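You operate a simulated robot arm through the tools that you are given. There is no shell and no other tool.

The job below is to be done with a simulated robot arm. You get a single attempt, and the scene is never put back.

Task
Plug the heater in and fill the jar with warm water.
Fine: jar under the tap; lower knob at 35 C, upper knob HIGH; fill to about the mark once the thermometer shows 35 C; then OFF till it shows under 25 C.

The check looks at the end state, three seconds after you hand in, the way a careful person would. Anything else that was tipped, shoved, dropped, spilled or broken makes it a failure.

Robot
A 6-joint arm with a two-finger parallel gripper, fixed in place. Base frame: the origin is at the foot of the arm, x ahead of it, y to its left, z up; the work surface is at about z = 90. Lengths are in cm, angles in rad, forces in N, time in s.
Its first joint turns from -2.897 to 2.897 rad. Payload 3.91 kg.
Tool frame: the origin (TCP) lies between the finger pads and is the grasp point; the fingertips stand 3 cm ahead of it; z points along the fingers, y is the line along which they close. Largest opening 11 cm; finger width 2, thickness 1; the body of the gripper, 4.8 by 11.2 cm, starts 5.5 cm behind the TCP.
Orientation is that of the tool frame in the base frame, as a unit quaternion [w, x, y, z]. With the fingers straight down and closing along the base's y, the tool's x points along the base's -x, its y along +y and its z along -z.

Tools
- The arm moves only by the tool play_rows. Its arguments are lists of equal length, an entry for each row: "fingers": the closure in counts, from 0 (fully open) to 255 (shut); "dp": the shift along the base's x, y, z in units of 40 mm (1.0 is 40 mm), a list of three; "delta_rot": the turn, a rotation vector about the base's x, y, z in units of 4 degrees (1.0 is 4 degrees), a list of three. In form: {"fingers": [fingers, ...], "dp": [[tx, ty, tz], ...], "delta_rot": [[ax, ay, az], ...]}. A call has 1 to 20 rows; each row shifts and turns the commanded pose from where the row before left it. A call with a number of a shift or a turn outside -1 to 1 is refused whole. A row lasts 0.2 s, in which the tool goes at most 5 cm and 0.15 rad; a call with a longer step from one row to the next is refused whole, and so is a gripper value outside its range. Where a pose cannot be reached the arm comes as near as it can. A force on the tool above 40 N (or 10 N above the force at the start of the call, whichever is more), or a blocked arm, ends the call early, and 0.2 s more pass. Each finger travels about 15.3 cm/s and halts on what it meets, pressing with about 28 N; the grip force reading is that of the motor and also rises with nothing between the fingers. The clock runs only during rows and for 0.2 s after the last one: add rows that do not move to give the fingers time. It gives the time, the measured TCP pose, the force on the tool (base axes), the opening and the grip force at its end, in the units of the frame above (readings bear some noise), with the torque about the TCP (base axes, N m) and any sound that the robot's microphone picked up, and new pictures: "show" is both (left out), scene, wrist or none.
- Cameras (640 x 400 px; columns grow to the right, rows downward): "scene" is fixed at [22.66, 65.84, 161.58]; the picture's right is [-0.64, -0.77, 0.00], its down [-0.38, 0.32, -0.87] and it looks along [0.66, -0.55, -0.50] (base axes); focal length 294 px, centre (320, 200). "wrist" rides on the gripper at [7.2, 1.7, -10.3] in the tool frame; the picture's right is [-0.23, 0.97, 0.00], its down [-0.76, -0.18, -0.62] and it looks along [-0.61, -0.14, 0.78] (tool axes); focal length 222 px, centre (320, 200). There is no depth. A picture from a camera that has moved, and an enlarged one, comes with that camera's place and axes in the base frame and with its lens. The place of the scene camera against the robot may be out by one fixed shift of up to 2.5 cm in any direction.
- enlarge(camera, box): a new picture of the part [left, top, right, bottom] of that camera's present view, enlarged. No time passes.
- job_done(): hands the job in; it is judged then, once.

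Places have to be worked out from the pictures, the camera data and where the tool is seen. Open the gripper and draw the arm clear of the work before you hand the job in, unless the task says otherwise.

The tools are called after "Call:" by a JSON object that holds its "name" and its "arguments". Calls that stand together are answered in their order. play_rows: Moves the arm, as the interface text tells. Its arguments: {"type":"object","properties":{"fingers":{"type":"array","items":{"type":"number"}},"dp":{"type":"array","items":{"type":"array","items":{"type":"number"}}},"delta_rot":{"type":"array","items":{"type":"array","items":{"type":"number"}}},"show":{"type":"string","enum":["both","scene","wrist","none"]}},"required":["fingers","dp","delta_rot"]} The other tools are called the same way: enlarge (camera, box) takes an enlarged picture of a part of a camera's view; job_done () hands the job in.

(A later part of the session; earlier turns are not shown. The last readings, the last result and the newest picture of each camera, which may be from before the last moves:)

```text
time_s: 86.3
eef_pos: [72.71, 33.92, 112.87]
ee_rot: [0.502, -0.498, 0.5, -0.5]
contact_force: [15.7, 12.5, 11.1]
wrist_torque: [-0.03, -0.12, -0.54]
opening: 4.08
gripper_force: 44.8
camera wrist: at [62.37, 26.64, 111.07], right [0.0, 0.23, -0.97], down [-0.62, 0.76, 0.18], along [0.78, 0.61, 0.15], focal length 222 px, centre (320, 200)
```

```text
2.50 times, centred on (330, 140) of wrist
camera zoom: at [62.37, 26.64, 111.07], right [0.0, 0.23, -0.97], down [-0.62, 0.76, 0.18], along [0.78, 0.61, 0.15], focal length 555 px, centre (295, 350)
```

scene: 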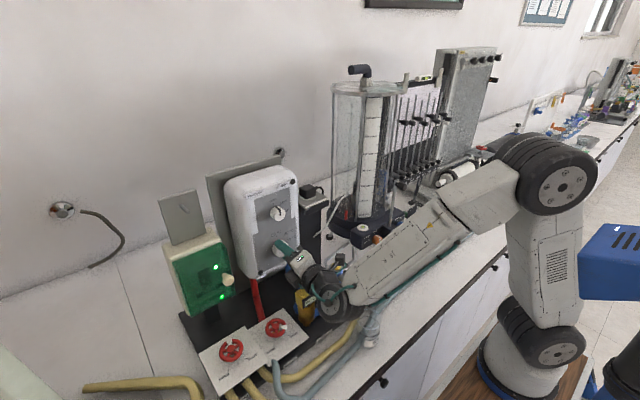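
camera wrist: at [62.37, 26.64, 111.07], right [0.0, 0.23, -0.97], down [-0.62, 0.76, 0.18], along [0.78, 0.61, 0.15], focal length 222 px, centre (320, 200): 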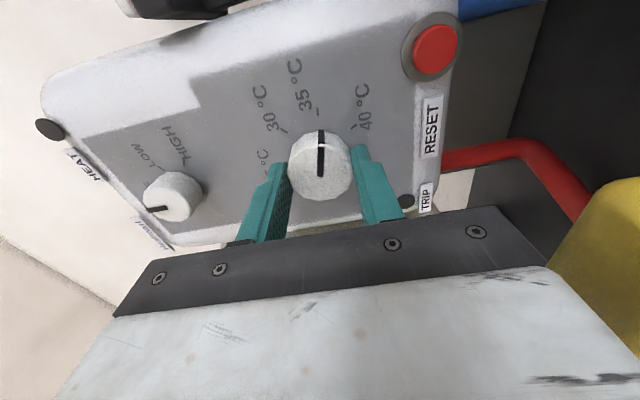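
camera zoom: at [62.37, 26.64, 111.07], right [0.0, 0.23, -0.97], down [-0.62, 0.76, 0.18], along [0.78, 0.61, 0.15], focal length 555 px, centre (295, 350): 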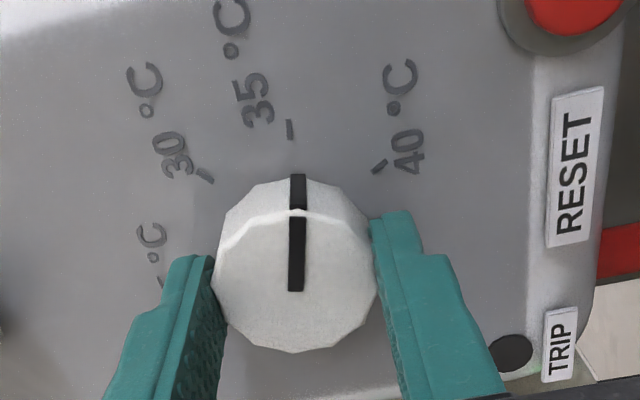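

The tool has turned exactly 100° and the pointer lines up with the 35 °C tick. I open the fingers and back straight off.

Call:
{"name": "play_rows", "arguments": {"fingers": [60, 60, 60, 60, 60, 60, 60], "dp": [[0, 0, 0], [0, 0, 0], [0, 0, 0], [-0.3, 0, 0], [-0.5, 0, 0], [-0.4, 0, 0], [0, 0, 0]], "delta_rot": [[0, 0, 0], [0, 0, 0], [0, 0, 0], [0, 0, 0], [0, 0, 0], [0, 0, 0], [0, 0, 0]], "show": "both"}}

Call:
{"name": "enlarge", "arguments": {"camera": "wrist", "box": [250, 40, 430, 180]}}

Call:
{"name": "enlarge", "arguments": {"camera": "wrist", "box": [60, 80, 260, 240]}}

```text
time_s: 87.9
eef_pos: [67.76, 33.74, 112.69]
ee_rot: [0.501, -0.499, 0.5, -0.5]
contact_force: [0.3, -0.3, -0.2]
wrist_torque: [-0.01, -0.02, -0.01]
opening: 8.43
gripper_force: 0.0
camera wrist: at [57.48, 26.52, 111.0], right [0.0, 0.23, -0.97], down [-0.62, 0.76, 0.18], along [0.78, 0.61, 0.14], focal length 222 px, centre (320, 200)
```

scene: 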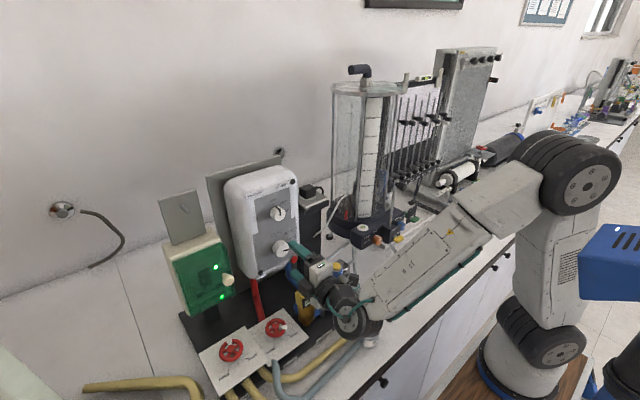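
wrist: 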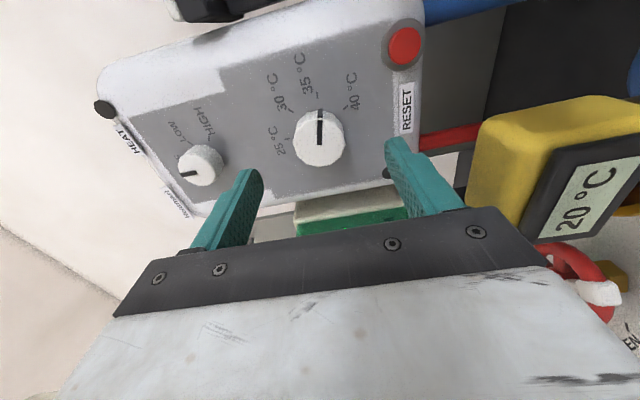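

```text
2.86 times, centred on (340, 110) of wrist
camera zoom: at [57.48, 26.52, 111.0], right [0.0, 0.23, -0.97], down [-0.62, 0.76, 0.18], along [0.78, 0.61, 0.14], focal length 635 px, centre (263, 457)
```

zoom: 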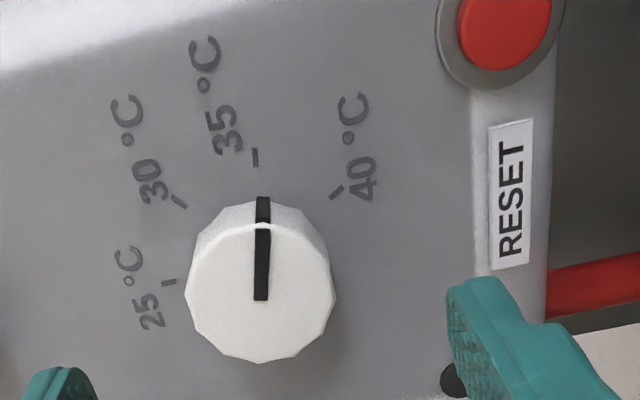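

```text
2.50 times, centred on (160, 160) of wrist
camera zoom: at [57.48, 26.52, 111.0], right [0.0, 0.23, -0.97], down [-0.62, 0.76, 0.18], along [0.78, 0.61, 0.14], focal length 555 px, centre (720, 300)
```

zoom: 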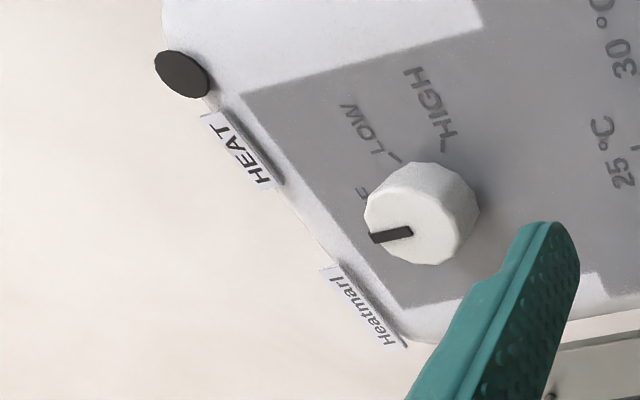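

The pointer measures about 104° versus the 35 °C tick at 100.3°, so it's roughly 4° past. I re-grip and nudge it back one 4° step.

Call:
{"name": "play_rows", "arguments": {"fingers": [60, 60, 60, 60, 60, 110, 150, 200, 200, 200, 200, 200, 60, 60, 60], "dp": [[0.4, 0.02, 0.01], [0.4, 0, 0], [0.3, 0, 0], [0.12, 0, 0], [0, 0, 0], [0, 0, 0], [0, 0, 0], [0, 0, 0], [0, 0, 0], [0, 0, 0], [0, 0, 0], [0, 0, 0], [0, 0, 0], [0, 0, 0], [0, 0, 0]], "delta_rot": [[0, 0, 0], [0, 0, 0], [0, 0, 0], [0, 0, 0], [0, 0, 0], [0, 0, 0], [0, 0, 0], [0, 0, 0], [0, 0, 0], [-0.5, 0, 0], [-0.4, 0, 0], [0, 0, 0], [0, 0, 0], [0, 0, 0], [0, 0, 0]], "show": "none"}}

Call:
{"name": "play_rows", "arguments": {"fingers": [60, 60, 60, 60, 60], "dp": [[-0.3, 0, 0], [-0.5, 0, 0], [-0.4, 0, 0], [0, 0, 0], [0, 0, 0]], "delta_rot": [[0, 0, 0], [0, 0, 0], [0, 0, 0], [0, 0, 0], [0, 0, 0]], "show": "wrist"}}

Call:
{"name": "enlarge", "arguments": {"camera": "wrist", "box": [250, 40, 430, 180]}}

```text
time_s: 91.1
eef_pos: [72.66, 33.93, 112.75]
ee_rot: [-0.485, 0.515, -0.484, 0.515]
contact_force: [-0.4, -1.1, -0.5]
wrist_torque: [0.02, 0.01, -0.03]
opening: 8.42
gripper_force: 0.0
```

```text
time_s: 92.3
eef_pos: [67.88, 33.94, 112.83]
ee_rot: [-0.485, 0.514, -0.484, 0.516]
contact_force: [0.0, -0.1, 0.3]
wrist_torque: [0.01, -0.01, 0.05]
opening: 8.42
gripper_force: 0.0
camera wrist: at [57.53, 26.57, 111.47], right [0.0, 0.17, -0.99], down [-0.62, 0.77, 0.13], along [0.78, 0.61, 0.11], focal length 222 px, centre (320, 200)
```

wrist: 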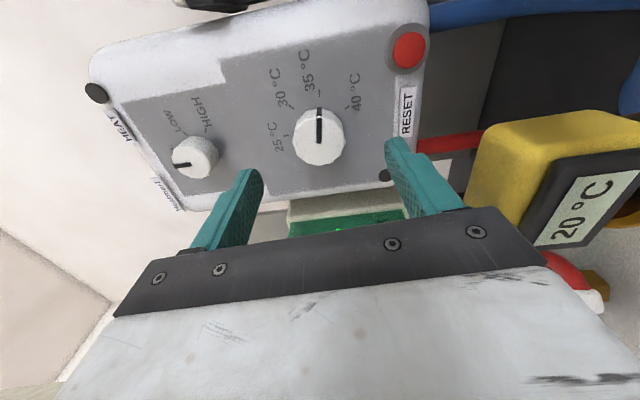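

```text
2.86 times, centred on (340, 110) of wrist
camera zoom: at [57.53, 26.57, 111.47], right [0.0, 0.17, -0.99], down [-0.62, 0.77, 0.13], along [0.78, 0.61, 0.11], focal length 635 px, centre (263, 457)
```

zoom: 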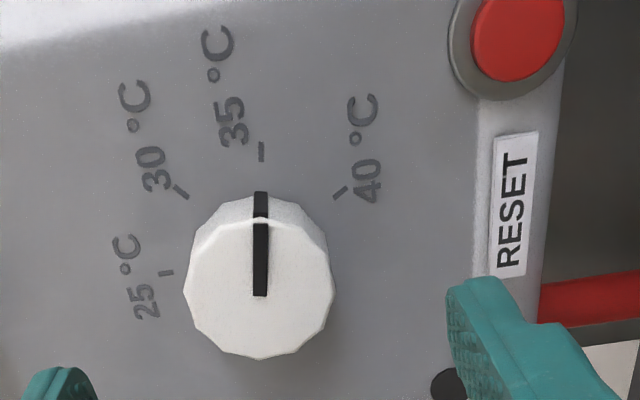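

The pointer now reads ~100.5°, right on the 35 °C tick. Next I raise to the upper knob's height while rolling the tool back −100° for the OFF→HIGH turn.

Call:
{"name": "play_rows", "arguments": {"fingers": [60, 60, 60, 60, 60, 60, 60, 60, 60, 60, 60, 60, 60, 60, 60, 60, 60, 60, 60, 60], "dp": [[0, 0, 0.134], [0, 0, 0.134], [0, 0, 0.134], [0, 0, 0.134], [0, 0, 0.134], [0, 0, 0.134], [0, 0, 0.134], [0, 0, 0.134], [0, 0, 0.134], [0, 0, 0.134], [0, 0, 0.134], [0, 0, 0.134], [0, 0, 0.134], [0, 0, 0.134], [0, 0, 0.134], [0, 0, 0.134], [0, 0, 0.134], [0, 0, 0.134], [0, 0, 0.134], [0, 0, 0.134]], "delta_rot": [[-1, 0, 0], [-1, 0, 0], [-1, 0, 0], [-1, 0, 0], [-1, 0, 0], [-1, 0, 0], [-1, 0, 0], [-1, 0, 0], [-1, 0, 0], [-1, 0, 0], [-1, 0, 0], [-1, 0, 0], [-1, 0, 0], [-1, 0, 0], [-1, 0, 0], [-1, 0, 0], [-1, 0, 0], [-1, 0, 0], [-1, 0, 0], [-1, 0, 0]], "show": "none"}}

Call:
{"name": "play_rows", "arguments": {"fingers": [60, 60, 60, 60, 60, 60, 60], "dp": [[0, 0, 0], [0, 0, 0], [0, 0, 0], [0, 0, 0], [0, 0, 0], [0, 0, 0], [0, 0, 0]], "delta_rot": [[-1, 0, 0], [-1, 0, 0], [-1, 0, 0], [-1, 0, 0], [-1, 0, 0], [-1, 0, 0], [0, 0, 0]], "show": "both"}}

Call:
{"name": "enlarge", "arguments": {"camera": "wrist", "box": [240, 60, 420, 220]}}

```text
time_s: 96.5
eef_pos: [67.91, 33.8, 123.62]
ee_rot: [-0.04, 0.706, -0.04, 0.706]
contact_force: [0.1, -0.1, 0.4]
wrist_torque: [0.02, -0.02, -0.02]
opening: 8.39
gripper_force: 0.1
```

```text
time_s: 98.1
eef_pos: [67.77, 33.86, 123.49]
ee_rot: [0.107, 0.699, 0.108, 0.699]
contact_force: [0.2, 0.7, -0.9]
wrist_torque: [0.01, 0.0, 0.0]
opening: 8.42
gripper_force: 0.1
camera wrist: at [57.58, 34.42, 130.98], right [0.0, -1.0, 0.08], down [-0.62, -0.06, -0.78], along [0.78, -0.05, -0.62], focal length 222 px, centre (320, 200)
```

scene: 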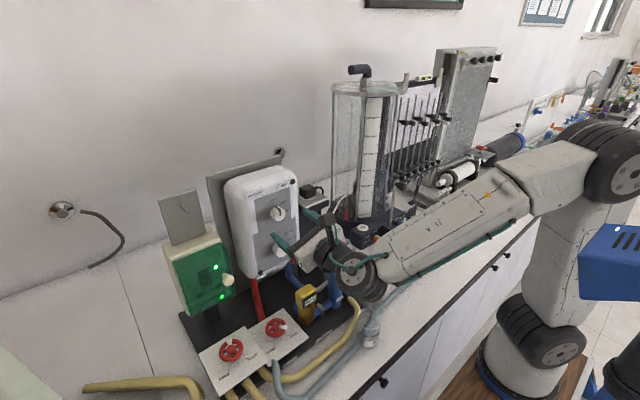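
wrist: 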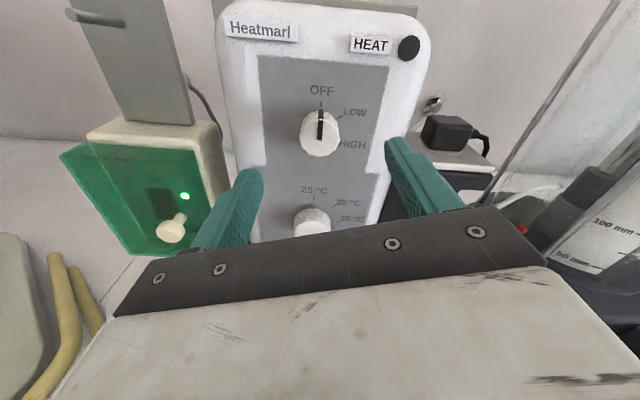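

```text
2.50 times, centred on (330, 140) of wrist
camera zoom: at [57.58, 34.42, 130.98], right [0.0, -1.0, 0.08], down [-0.62, -0.06, -0.78], along [0.78, -0.05, -0.62], focal length 555 px, centre (295, 350)
```

zoom: 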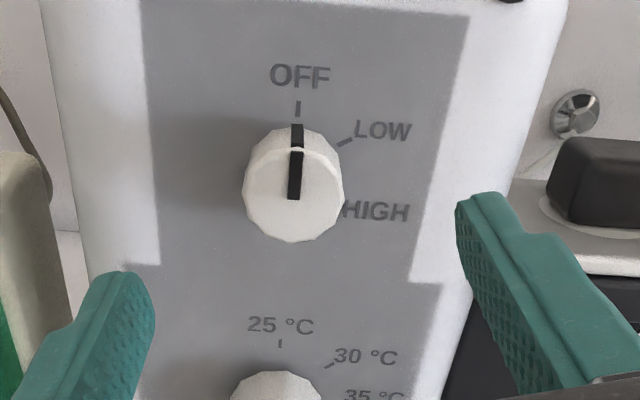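

The upper knob's axis is at about (33.9, 123.8), front x≈73.9, pointer at OFF. I centre on it, advance and grip.

Call:
{"name": "play_rows", "arguments": {"fingers": [60, 60, 60, 60, 60, 110, 150, 190, 220, 220, 220], "dp": [[0.3, 0.01, 0.06], [0.4, 0, 0], [0.3, 0, 0], [0.2, 0, 0], [0, 0, 0], [0, 0, 0], [0, 0, 0], [0, 0, 0], [0, 0, 0], [0, 0, 0], [0, 0, 0]], "delta_rot": [[0, 0, 0], [0, 0, 0], [0, 0, 0], [0, 0, 0], [0, 0, 0], [0, 0, 0], [0, 0, 0], [0, 0, 0], [0, 0, 0], [0, 0, 0], [0, 0, 0]], "show": "wrist"}}

Call:
{"name": "enlarge", "arguments": {"camera": "wrist", "box": [240, 80, 400, 220]}}

```text
time_s: 100.5
eef_pos: [72.58, 33.9, 123.86]
ee_rot: [0.107, 0.699, 0.108, 0.699]
contact_force: [2.2, 0.4, 0.8]
wrist_torque: [0.15, -0.04, -0.03]
opening: 3.08
gripper_force: 44.8
camera wrist: at [62.39, 34.47, 131.18], right [0.0, -1.0, 0.08], down [-0.62, -0.06, -0.78], along [0.78, -0.05, -0.62], focal length 222 px, centre (320, 200)
```

wrist: 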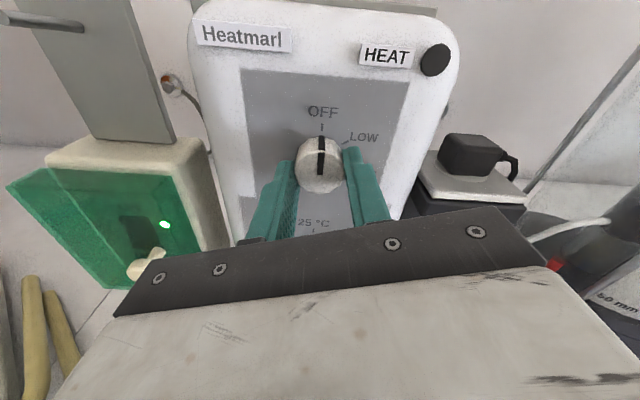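

```text
2.86 times, centred on (320, 150) of wrist
camera zoom: at [62.39, 34.47, 131.18], right [0.0, -1.0, 0.08], down [-0.62, -0.06, -0.78], along [0.78, -0.05, -0.62], focal length 635 px, centre (320, 343)
```

zoom: 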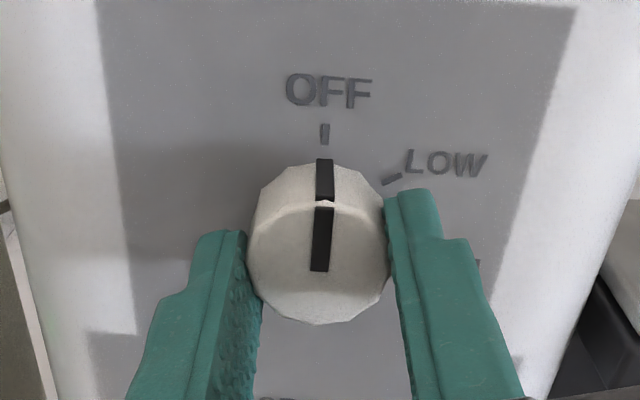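

Gripped with almost no side force. I turn clockwise 80° and check.

Call:
{"name": "play_rows", "arguments": {"fingers": [220, 220, 220, 220, 220, 220, 220, 220, 220, 220, 220, 220, 220, 220, 220, 220, 220, 220, 220, 220], "dp": [[0, 0, 0], [0, 0, 0], [0, 0, 0], [0, 0, 0], [0, 0, 0], [0, 0, 0], [0, 0, 0], [0, 0, 0], [0, 0, 0], [0, 0, 0], [0, 0, 0], [0, 0, 0], [0, 0, 0], [0, 0, 0], [0, 0, 0], [0, 0, 0], [0, 0, 0], [0, 0, 0], [0, 0, 0], [0, 0, 0]], "delta_rot": [[1, 0, 0], [1, 0, 0], [1, 0, 0], [1, 0, 0], [1, 0, 0], [1, 0, 0], [1, 0, 0], [1, 0, 0], [1, 0, 0], [1, 0, 0], [1, 0, 0], [1, 0, 0], [1, 0, 0], [1, 0, 0], [1, 0, 0], [1, 0, 0], [1, 0, 0], [1, 0, 0], [1, 0, 0], [1, 0, 0]], "show": "both"}}

Call:
{"name": "enlarge", "arguments": {"camera": "wrist", "box": [240, 80, 400, 220]}}

Call:
{"name": "enlarge", "arguments": {"camera": "scene", "box": [220, 160, 340, 320]}}

```text
time_s: 104.7
eef_pos: [72.68, 34.06, 123.78]
ee_rot: [-0.368, 0.604, -0.367, 0.605]
contact_force: [-0.3, 13.9, 1.4]
wrist_torque: [0.0, -0.11, 0.04]
opening: 3.08
gripper_force: 44.8
camera wrist: at [62.39, 26.79, 125.62], right [0.0, -0.25, -0.97], down [-0.62, 0.76, -0.19], along [0.78, 0.6, -0.15], focal length 222 px, centre (320, 200)
```

scene: 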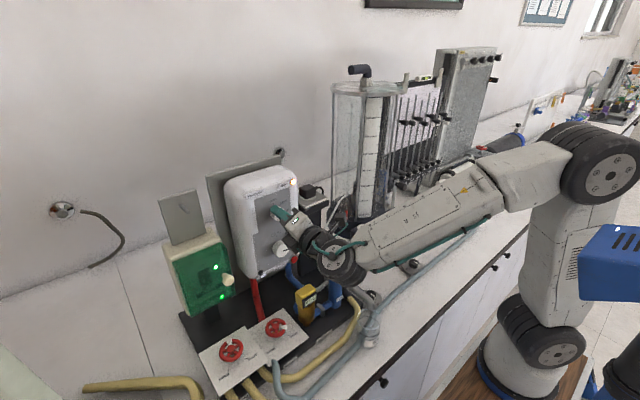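
wrist: 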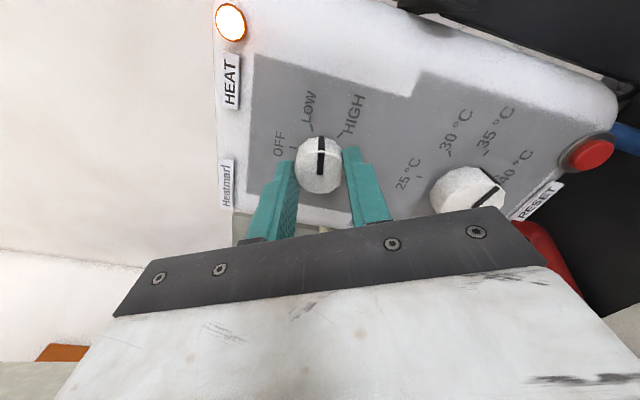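

```text
2.86 times, centred on (320, 150) of wrist
camera zoom: at [62.39, 26.79, 125.62], right [0.0, -0.25, -0.97], down [-0.62, 0.76, -0.19], along [0.78, 0.6, -0.15], focal length 635 px, centre (320, 343)
```

zoom: 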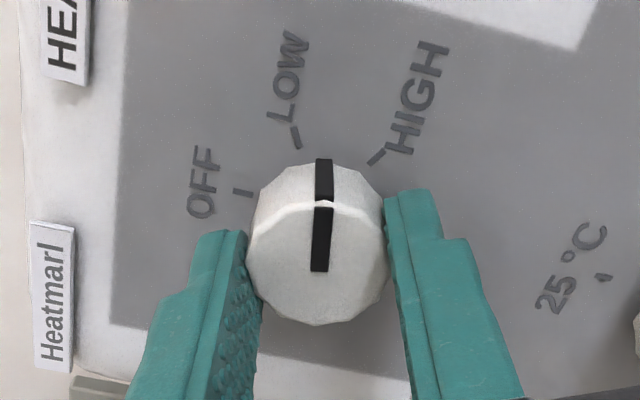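

```text
2.50 times, centred on (280, 240) of scene
camera zoom: at [22.66, 65.84, 161.58], right [-0.64, -0.77, 0.0], down [-0.38, 0.32, -0.87], along [0.66, -0.55, -0.5], focal length 736 px, centre (420, 100)
```

zoom: 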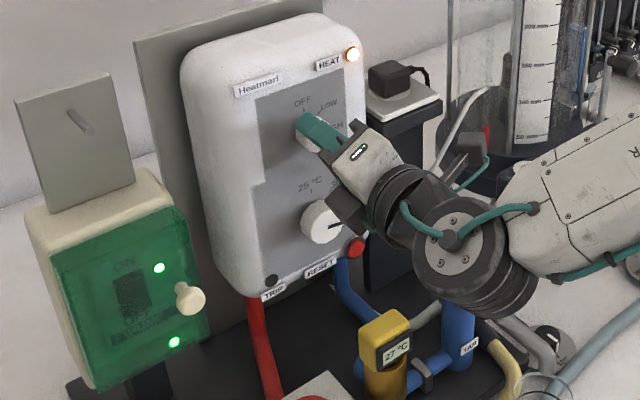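

The HEAT lamp is lit and the thermometer already shows 27 °C, so the plug works. I finish the turn to HIGH (another 40°).

Call:
{"name": "play_rows", "arguments": {"fingers": [220, 220, 220, 220, 220, 220, 220, 220, 220, 220, 220], "dp": [[0, 0.02, 0], [0, 0, 0], [0, 0, 0], [0, 0, 0], [0, 0, 0], [0, 0, 0], [0, 0, 0], [0, 0, 0], [0, 0, 0], [0, 0, 0], [0, 0, 0]], "delta_rot": [[1, 0, 0], [1, 0, 0], [1, 0, 0], [1, 0, 0], [1, 0, 0], [1, 0, 0], [1, 0, 0], [1, 0, 0], [1, 0, 0], [1, 0, 0], [0, 0, 0]], "show": "wrist"}}

Call:
{"name": "enlarge", "arguments": {"camera": "wrist", "box": [240, 80, 400, 220]}}

Call:
{"name": "enlarge", "arguments": {"camera": "scene", "box": [285, 270, 345, 320]}}

```text
time_s: 107.1
eef_pos: [72.74, 34.0, 123.85]
ee_rot: [0.552, -0.442, 0.551, -0.443]
contact_force: [4.3, 5.5, 5.1]
wrist_torque: [-0.01, 0.12, -0.62]
opening: 3.09
gripper_force: 45.1
camera wrist: at [62.38, 27.32, 120.6], right [0.0, 0.43, -0.9], down [-0.62, 0.71, 0.34], along [0.78, 0.56, 0.27], focal length 222 px, centre (320, 200)
```

wrist: 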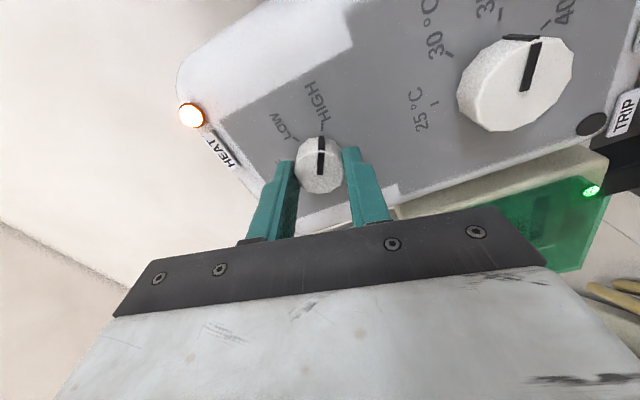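

```text
2.86 times, centred on (320, 150) of wrist
camera zoom: at [62.38, 27.32, 120.6], right [0.0, 0.43, -0.9], down [-0.62, 0.71, 0.34], along [0.78, 0.56, 0.27], focal length 635 px, centre (320, 343)
```

zoom: 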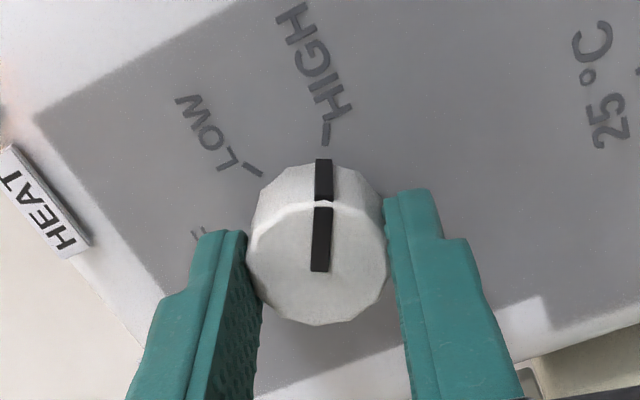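

```text
8.00 times, centred on (315, 295) of scene
camera zoom: at [22.66, 65.84, 161.58], right [-0.64, -0.77, 0.0], down [-0.38, 0.32, -0.87], along [0.66, -0.55, -0.5], focal length 2354 px, centre (360, -560)
```

zoom: 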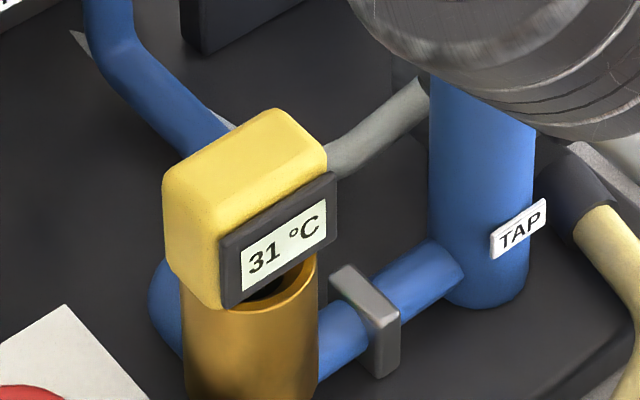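

The pointer lines up with HIGH and the thermometer reads 31 °C and rising. I release, back off, and start swinging the tool down toward the tap button at about (65.6, 23.0, 107).

Call:
{"name": "play_rows", "arguments": {"fingers": [90, 90, 90, 90, 90, 90, 90, 90, 90, 90, 90, 90, 90, 90, 90, 90, 90, 90, 90, 90], "dp": [[0, 0, 0], [0, 0, 0], [-0.3, 0, 0], [-0.5, 0, 0], [-0.5, 0, 0], [0, 0, 0], [0, -0.1, 0], [0, -0.2, 0], [0, -0.2, 0], [0, -0.2, 0], [0, -0.2, 0], [0, -0.2, 0], [0, -0.2, 0], [0, -0.2, 0], [0, -0.2, 0], [0, -0.2, 0], [0, -0.2, 0], [0, -0.2, 0], [0, -0.2, 0], [0, -0.2, 0]], "delta_rot": [[0, 0, 0], [0, 0, 0], [0, 0, 0], [0, 0, 0], [0, 0, 0], [0, 1, 0], [0, 1, 0], [0, 1, 0], [0, 1, 0], [0, 1, 0], [0, 1, 0], [0, 1, 0], [0, 1, 0], [0, 1, 0], [0, 1, 0], [0, 1, 0], [0, 1, 0], [0, 1, 0], [0, 1, 0], [0, 1, 0]], "show": "scene"}}

Call:
{"name": "enlarge", "arguments": {"camera": "scene", "box": [285, 270, 345, 320]}}

Call:
{"name": "enlarge", "arguments": {"camera": "scene", "box": [230, 160, 320, 270]}}

```text
time_s: 111.3
eef_pos: [67.55, 23.3, 123.76]
ee_rot: [0.202, -0.605, 0.753, -0.162]
contact_force: [-0.5, 1.1, -0.2]
wrist_torque: [-0.01, 0.01, 0.02]
opening: 7.12
gripper_force: 0.0
```

scene: 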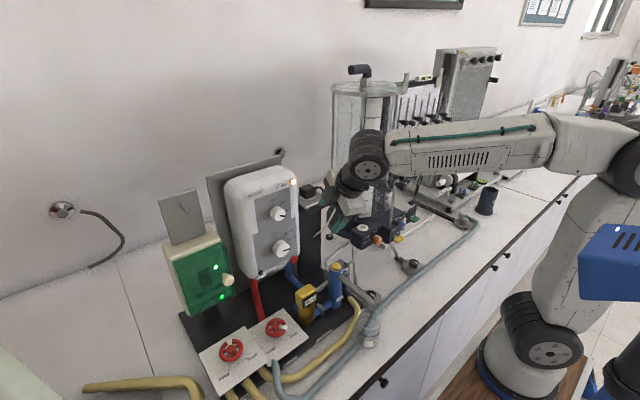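

```text
8.00 times, centred on (315, 295) of scene
camera zoom: at [22.66, 65.84, 161.58], right [-0.64, -0.77, 0.0], down [-0.38, 0.32, -0.87], along [0.66, -0.55, -0.5], focal length 2354 px, centre (360, -560)
```

zoom: 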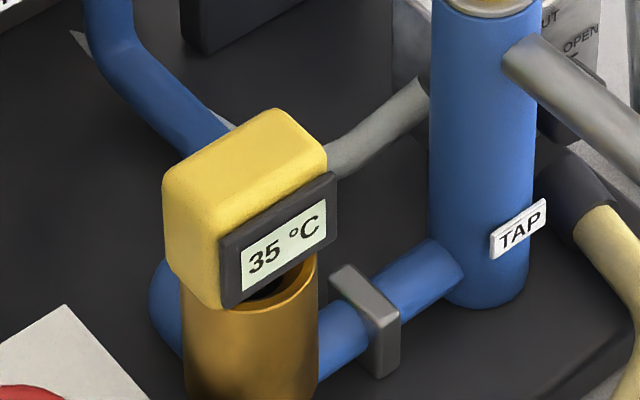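

```text
3.64 times, centred on (275, 215) of scene
camera zoom: at [22.66, 65.84, 161.58], right [-0.64, -0.77, 0.0], down [-0.38, 0.32, -0.87], along [0.66, -0.55, -0.5], focal length 1070 px, centre (484, 146)
```

zoom: 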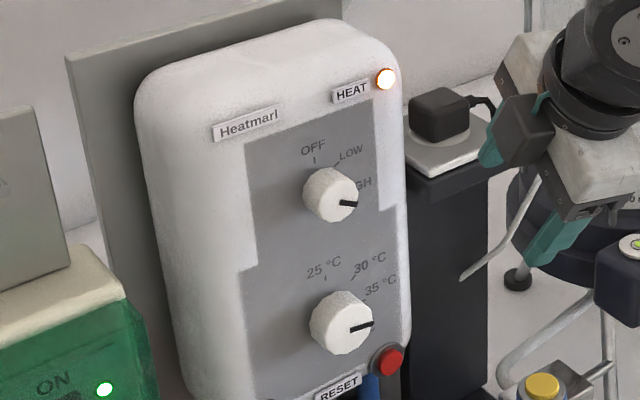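

It shows 35 °C now, with the HEAT lamp on, upper knob at HIGH and lower at 35. I finish bringing the tool vertical above the tap button with fingers closing.

Call:
{"name": "play_rows", "arguments": {"fingers": [150, 200, 255, 255, 255, 255, 255, 255, 255], "dp": [[-0.06, 0, -0.1], [-0.06, 0, -0.1], [-0.06, 0, -0.15], [-0.06, 0, -0.2], [-0.06, 0, -0.2], [-0.06, 0, -0.2], [-0.06, 0, -0.2], [-0.06, -0.03, -0.2], [0, 0, 0]], "delta_rot": [[0, 1, 0], [0, 1, 0], [0, 1, 0], [0, 1, 0], [0, 1, 0], [0, 1, 0], [0, 1, 0], [0, 0.5, 0], [0, 0, 0]], "show": "both"}}

Call:
{"name": "enlarge", "arguments": {"camera": "scene", "box": [285, 230, 385, 320]}}

Call:
{"name": "enlarge", "arguments": {"camera": "wrist", "box": [240, 80, 400, 200]}}

```text
time_s: 113.3
eef_pos: [65.68, 23.21, 118.38]
ee_rot: [0.0, -0.626, 0.78, 0.0]
contact_force: [0.1, 0.3, 0.3]
wrist_torque: [0.0, -0.04, 0.01]
opening: 0.0
gripper_force: 27.6
camera wrist: at [62.39, 16.4, 128.74], right [-0.9, 0.43, 0.0], down [0.34, 0.71, 0.62], along [0.27, 0.56, -0.78], focal length 222 px, centre (320, 200)
```

scene: 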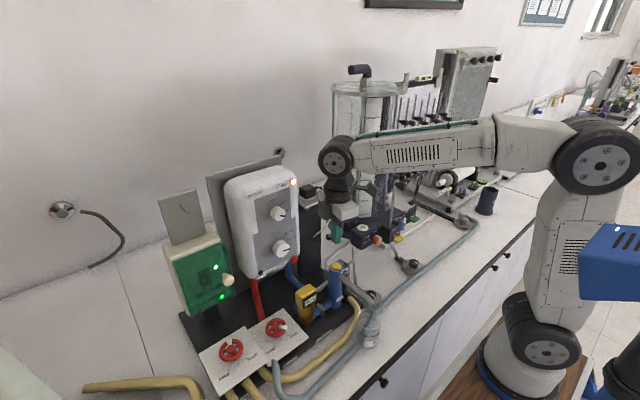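
wrist: 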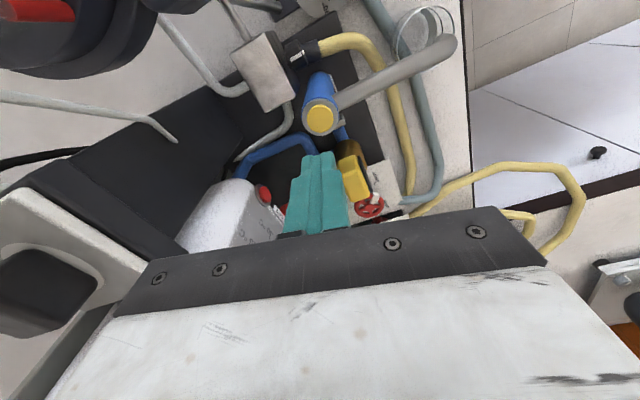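

```text
4.44 times, centred on (335, 275) of scene
camera zoom: at [22.66, 65.84, 161.58], right [-0.64, -0.77, 0.0], down [-0.38, 0.32, -0.87], along [0.66, -0.55, -0.5], focal length 1308 px, centre (253, -133)
```

zoom: 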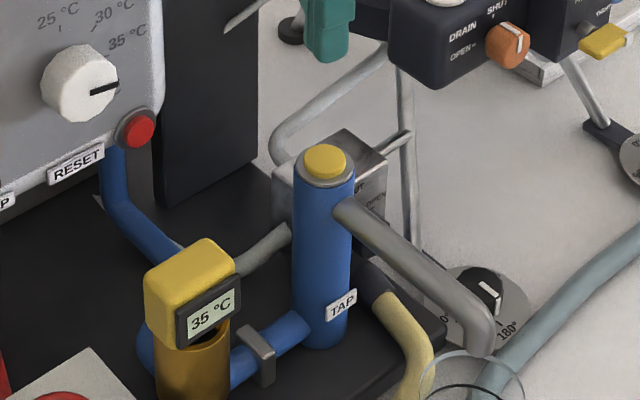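

```text
3.33 times, centred on (320, 140) of wrist
camera zoom: at [62.39, 16.4, 128.74], right [-0.9, 0.43, 0.0], down [0.34, 0.71, 0.62], along [0.27, 0.56, -0.78], focal length 740 px, centre (320, 400)
```

zoom: 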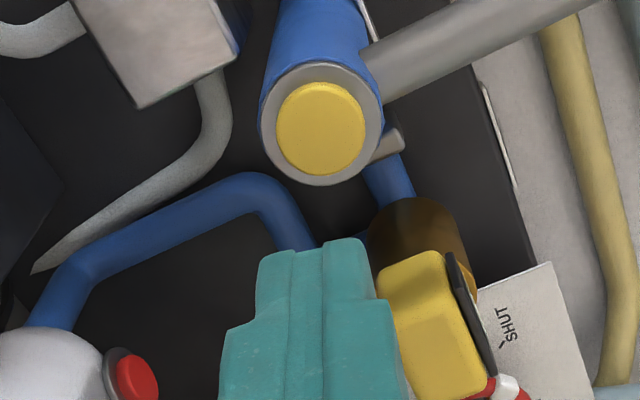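

The temperature is holding at 35 °C. I align over the button (offset −0.1, −0.2 cm) and descend to just above it.

Call:
{"name": "play_rows", "arguments": {"fingers": [255, 255, 255, 255, 255], "dp": [[-0.02, -0.06, -0.5], [0, 0, -0.6], [0, 0, -0.5], [0, 0, -0.3], [0, 0, 0]], "delta_rot": [[0, 0, 0], [0, 0, 0], [0, 0, 0], [0, 0, 0], [0, 0, 0]], "show": "both"}}

Call:
{"name": "enlarge", "arguments": {"camera": "scene", "box": [285, 240, 395, 350]}}

Call:
{"name": "enlarge", "arguments": {"camera": "wrist", "box": [240, 80, 400, 200]}}

```text
time_s: 114.5
eef_pos: [65.54, 22.93, 110.76]
ee_rot: [0.0, -0.626, 0.78, 0.0]
contact_force: [0.4, 0.3, -1.0]
wrist_torque: [0.03, -0.02, -0.02]
opening: 0.01
gripper_force: 27.9
camera wrist: at [62.35, 16.09, 121.12], right [-0.9, 0.43, 0.0], down [0.34, 0.71, 0.62], along [0.27, 0.56, -0.78], focal length 222 px, centre (320, 200)
```

scene: 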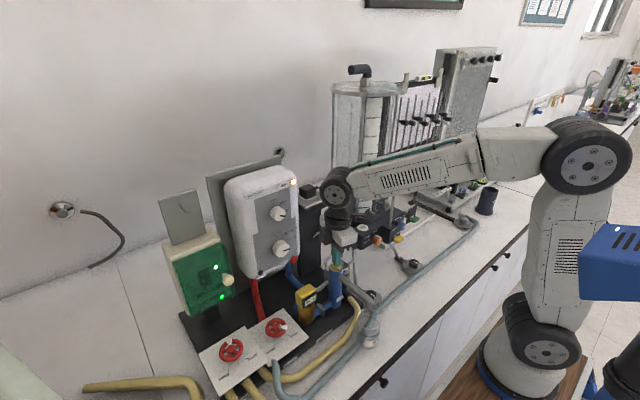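
wrist: 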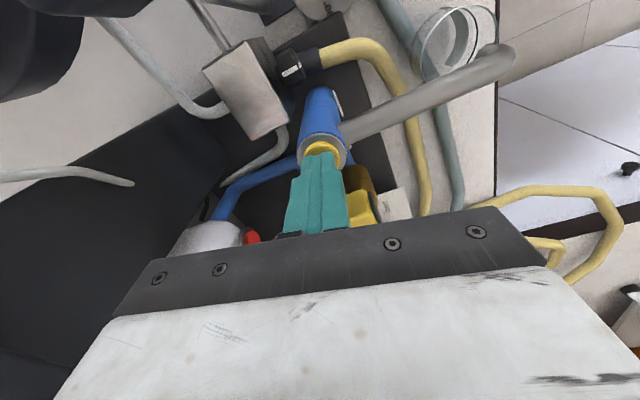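

```text
3.64 times, centred on (340, 295) of scene
camera zoom: at [22.66, 65.84, 161.58], right [-0.64, -0.77, 0.0], down [-0.38, 0.32, -0.87], along [0.66, -0.55, -0.5], focal length 1070 px, centre (247, -146)
```

zoom: 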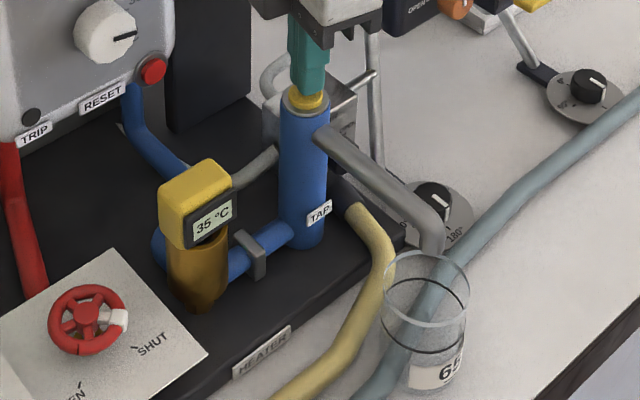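

```text
3.33 times, centred on (320, 140) of wrist
camera zoom: at [62.35, 16.09, 121.12], right [-0.9, 0.43, 0.0], down [0.34, 0.71, 0.62], along [0.27, 0.56, -0.78], focal length 740 px, centre (320, 400)
```

zoom: 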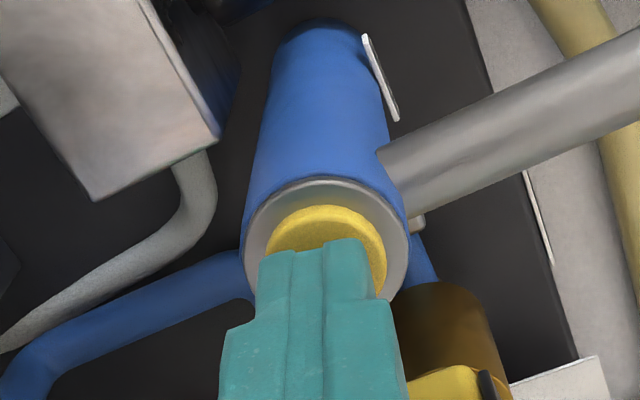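

All aligned: fingertips just above the button, jar visible, 35 °C. I press down gently in small steps and check for flow.

Call:
{"name": "play_rows", "arguments": {"fingers": [255, 255, 255, 255], "dp": [[0, 0, -0.08], [0, 0, -0.08], [0, 0, -0.06], [0, 0, 0]], "delta_rot": [[0, 0, 0], [0, 0, 0], [0, 0, 0], [0, 0, 0]], "show": "none"}}

Call:
{"name": "enlarge", "arguments": {"camera": "scene", "box": [285, 240, 395, 350]}}

```text
time_s: 115.5
eef_pos: [65.63, 22.84, 110.0]
ee_rot: [0.001, -0.626, 0.78, -0.001]
contact_force: [3.3, 1.2, 8.7]
wrist_torque: [0.0, -0.12, -0.02]
opening: 0.0
gripper_force: 27.5
heard: click
```

```text
3.64 times, centred on (340, 295) of scene
camera zoom: at [22.66, 65.84, 161.58], right [-0.64, -0.77, 0.0], down [-0.38, 0.32, -0.87], along [0.66, -0.55, -0.5], focal length 1070 px, centre (247, -146)
```

zoom: 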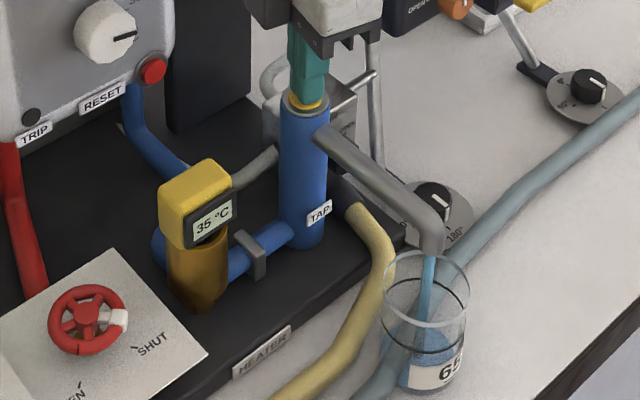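

A click was heard and water is flowing into the jar. I zoom on the jar to gauge the level before spending more time.

Call:
{"name": "enlarge", "arguments": {"camera": "scene", "box": [350, 305, 390, 355]}}

```text
8.00 times, centred on (370, 330) of scene
camera zoom: at [22.66, 65.84, 161.58], right [-0.64, -0.77, 0.0], down [-0.38, 0.32, -0.87], along [0.66, -0.55, -0.5], focal length 2354 px, centre (-80, -840)
```

zoom: 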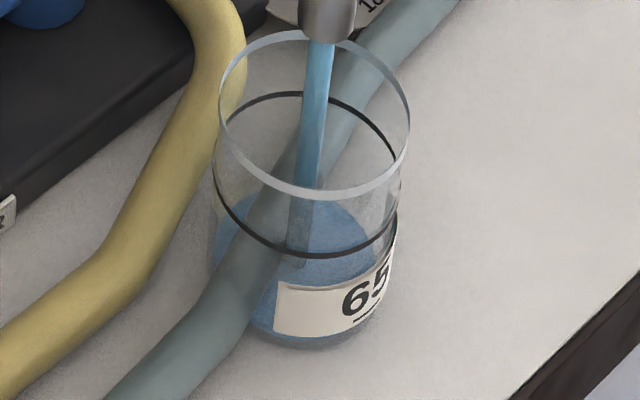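

The level is still very low (mark is about 5 cm above the bottom). I hold for a short moment and check again to measure the fill rate.

Call:
{"name": "play_rows", "arguments": {"fingers": [255, 255, 255], "dp": [[0, 0, 0], [0, 0, 0], [0, 0, 0]], "delta_rot": [[0, 0, 0], [0, 0, 0], [0, 0, 0]], "show": "none"}}

Call:
{"name": "enlarge", "arguments": {"camera": "scene", "box": [350, 305, 390, 355]}}

Call:
{"name": "enlarge", "arguments": {"camera": "scene", "box": [285, 270, 345, 320]}}

```text
time_s: 116.3
eef_pos: [65.48, 22.85, 110.1]
ee_rot: [0.001, -0.626, 0.78, -0.001]
contact_force: [3.8, 1.1, 9.8]
wrist_torque: [0.0, -0.08, -0.01]
opening: 0.01
gripper_force: 27.6
```

```text
8.00 times, centred on (370, 330) of scene
camera zoom: at [22.66, 65.84, 161.58], right [-0.64, -0.77, 0.0], down [-0.38, 0.32, -0.87], along [0.66, -0.55, -0.5], focal length 2354 px, centre (-80, -840)
```

zoom: 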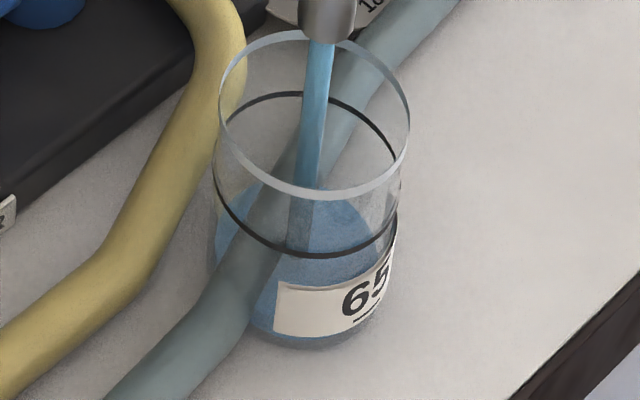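

```text
8.00 times, centred on (315, 295) of scene
camera zoom: at [22.66, 65.84, 161.58], right [-0.64, -0.77, 0.0], down [-0.38, 0.32, -0.87], along [0.66, -0.55, -0.5], focal length 2354 px, centre (360, -560)
```

zoom: 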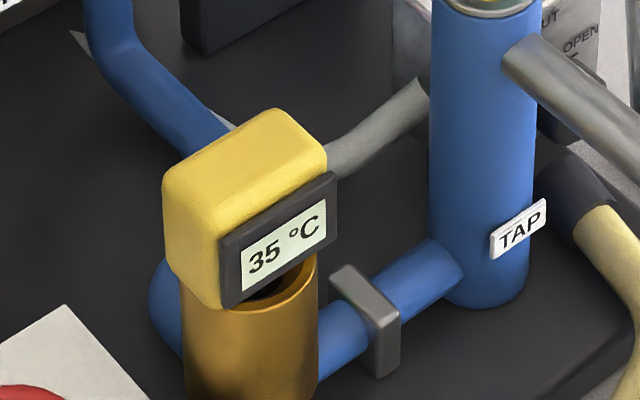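

The surface's back edge rose about 10 px in 0.8 s; the mark's back edge is about 90 px above it, so roughly 7 s remain. I hold 2.4 s and re-measure.

Call:
{"name": "play_rows", "arguments": {"fingers": [255, 255, 255, 255, 255, 255, 255, 255, 255, 255, 255], "dp": [[0, 0, 0], [0, 0, 0], [0, 0, 0], [0, 0, 0], [0, 0, 0], [0, 0, 0], [0, 0, 0], [0, 0, 0], [0, 0, 0], [0, 0, 0], [0, 0, 0]], "delta_rot": [[0, 0, 0], [0, 0, 0], [0, 0, 0], [0, 0, 0], [0, 0, 0], [0, 0, 0], [0, 0, 0], [0, 0, 0], [0, 0, 0], [0, 0, 0], [0, 0, 0]], "show": "none"}}

Call:
{"name": "enlarge", "arguments": {"camera": "scene", "box": [350, 305, 390, 355]}}

Call:
{"name": "enlarge", "arguments": {"camera": "scene", "box": [285, 270, 345, 320]}}

```text
time_s: 118.7
eef_pos: [65.51, 22.86, 110.01]
ee_rot: [0.001, -0.626, 0.78, -0.001]
contact_force: [1.1, 0.8, 9.9]
wrist_torque: [0.0, -0.02, 0.01]
opening: 0.01
gripper_force: 28.0
```

```text
8.00 times, centred on (370, 330) of scene
camera zoom: at [22.66, 65.84, 161.58], right [-0.64, -0.77, 0.0], down [-0.38, 0.32, -0.87], along [0.66, -0.55, -0.5], focal length 2354 px, centre (-80, -840)
```

zoom: 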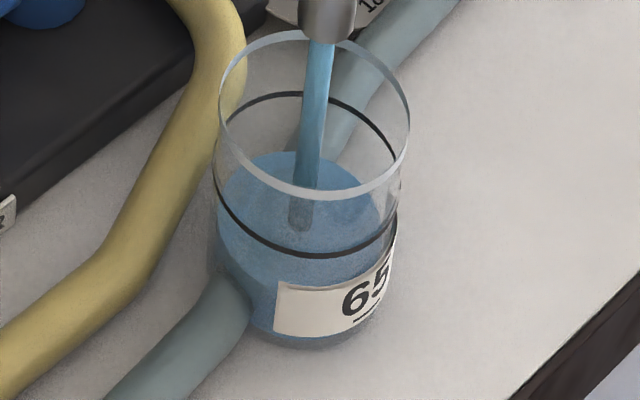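

```text
8.00 times, centred on (315, 295) of scene
camera zoom: at [22.66, 65.84, 161.58], right [-0.64, -0.77, 0.0], down [-0.38, 0.32, -0.87], along [0.66, -0.55, -0.5], focal length 2354 px, centre (360, -560)
```

zoom: 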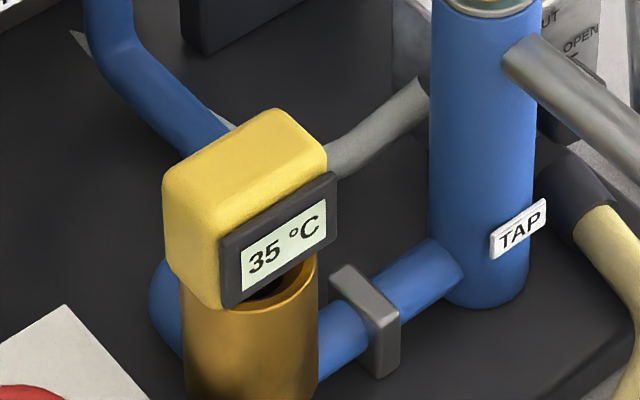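

The rate is ~13 px/s with ~57 px left (≈4.4 s). To learn whether the button is momentary or latching, I lift the finger briefly now and look.

Call:
{"name": "play_rows", "arguments": {"fingers": [255, 255], "dp": [[0, 0, 0.2], [0, 0, 0]], "delta_rot": [[0, 0, 0], [0, 0, 0]], "show": "none"}}

Call:
{"name": "enlarge", "arguments": {"camera": "scene", "box": [350, 305, 390, 355]}}

```text
time_s: 119.3
eef_pos: [65.44, 22.88, 110.69]
ee_rot: [0.0, -0.626, 0.78, 0.0]
contact_force: [0.1, -0.2, 0.1]
wrist_torque: [0.02, 0.02, 0.01]
opening: 0.01
gripper_force: 28.0
```

```text
8.00 times, centred on (370, 330) of scene
camera zoom: at [22.66, 65.84, 161.58], right [-0.64, -0.77, 0.0], down [-0.38, 0.32, -0.87], along [0.66, -0.55, -0.5], focal length 2354 px, centre (-80, -840)
```

zoom: 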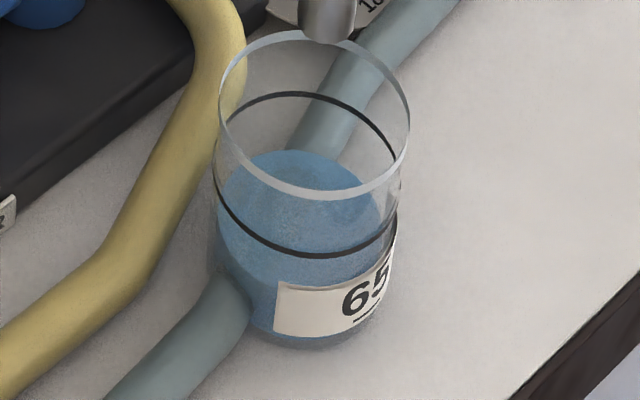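

The button is momentary: flow stopped at once. About 54 px (≈4.2 s) remain to the mark, so I press again, hold ~3.7 s and release.

Call:
{"name": "play_rows", "arguments": {"fingers": [255, 255, 255, 255, 255, 255, 255, 255, 255, 255, 255, 255, 255, 255, 255, 255, 255, 255, 255, 255], "dp": [[0, 0, -0.2], [0, 0, 0], [0, 0, 0], [0, 0, 0], [0, 0, 0], [0, 0, 0], [0, 0, 0], [0, 0, 0], [0, 0, 0], [0, 0, 0], [0, 0, 0], [0, 0, 0], [0, 0, 0], [0, 0, 0], [0, 0, 0], [0, 0, 0], [0, 0, 0], [0, 0, 0], [0, 0, 0], [0, 0, 0.25]], "delta_rot": [[0, 0, 0], [0, 0, 0], [0, 0, 0], [0, 0, 0], [0, 0, 0], [0, 0, 0], [0, 0, 0], [0, 0, 0], [0, 0, 0], [0, 0, 0], [0, 0, 0], [0, 0, 0], [0, 0, 0], [0, 0, 0], [0, 0, 0], [0, 0, 0], [0, 0, 0], [0, 0, 0], [0, 0, 0], [0, 0, 0]], "show": "none"}}

Call:
{"name": "enlarge", "arguments": {"camera": "scene", "box": [350, 305, 390, 355]}}

Call:
{"name": "enlarge", "arguments": {"camera": "scene", "box": [285, 270, 345, 320]}}

```text
time_s: 123.5
eef_pos: [65.43, 22.89, 110.95]
ee_rot: [-0.001, -0.626, 0.78, -0.001]
contact_force: [0.0, 1.0, -0.1]
wrist_torque: [0.0, 0.02, -0.02]
opening: 0.02
gripper_force: 28.1
heard: click
```

```text
8.00 times, centred on (370, 330) of scene
camera zoom: at [22.66, 65.84, 161.58], right [-0.64, -0.77, 0.0], down [-0.38, 0.32, -0.87], along [0.66, -0.55, -0.5], focal length 2354 px, centre (-80, -840)
```

zoom: 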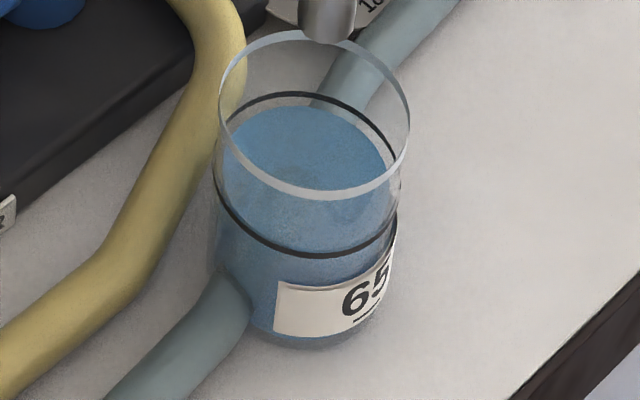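

```text
8.00 times, centred on (315, 295) of scene
camera zoom: at [22.66, 65.84, 161.58], right [-0.64, -0.77, 0.0], down [-0.38, 0.32, -0.87], along [0.66, -0.55, -0.5], focal length 2354 px, centre (360, -560)
```

zoom: 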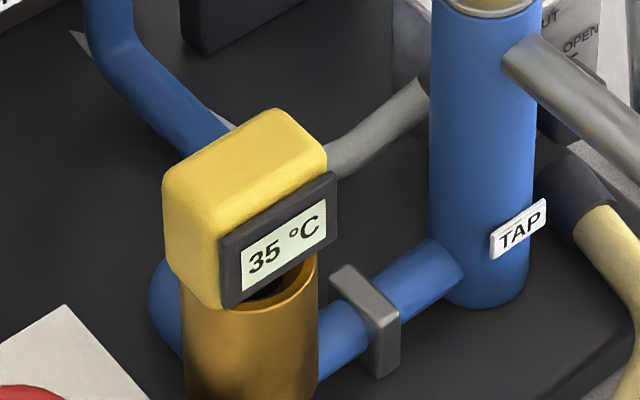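

The level is now very close to the mark ring. I zoom in more to compare precisely.

Call:
{"name": "enlarge", "arguments": {"camera": "scene", "box": [355, 312, 385, 345]}}

Call:
{"name": "enlarge", "arguments": {"camera": "wrist", "box": [400, 0, 540, 110]}}

```text
12.12 times, centred on (370, 328) of scene
camera zoom: at [22.66, 65.84, 161.58], right [-0.64, -0.77, 0.0], down [-0.38, 0.32, -0.87], along [0.66, -0.55, -0.5], focal length 3567 px, centre (-286, -1358)
```

zoom: 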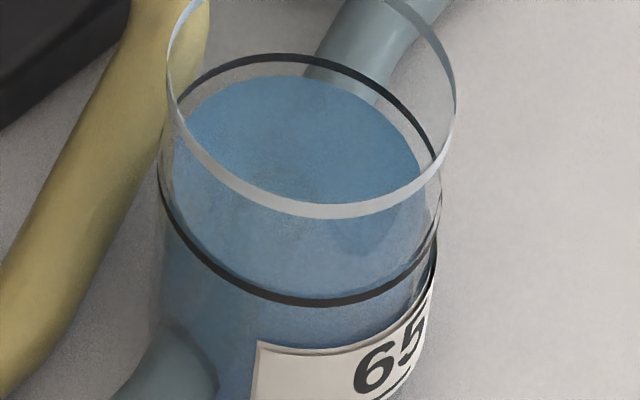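

```text
3.64 times, centred on (470, 55) of wrist
camera zoom: at [62.28, 16.15, 121.22], right [-0.9, 0.43, 0.0], down [0.34, 0.71, 0.62], along [0.27, 0.56, -0.78], focal length 808 px, centre (-226, 727)
```

zoom: 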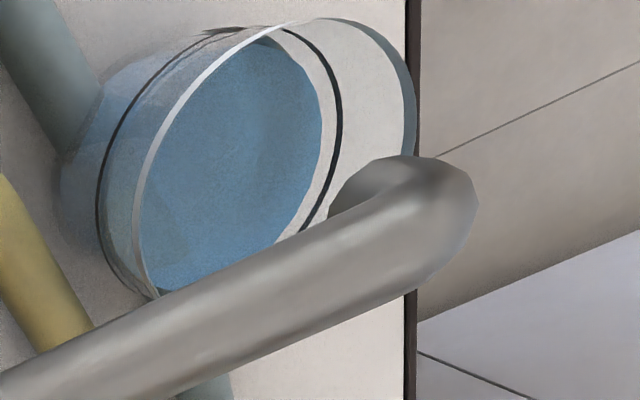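

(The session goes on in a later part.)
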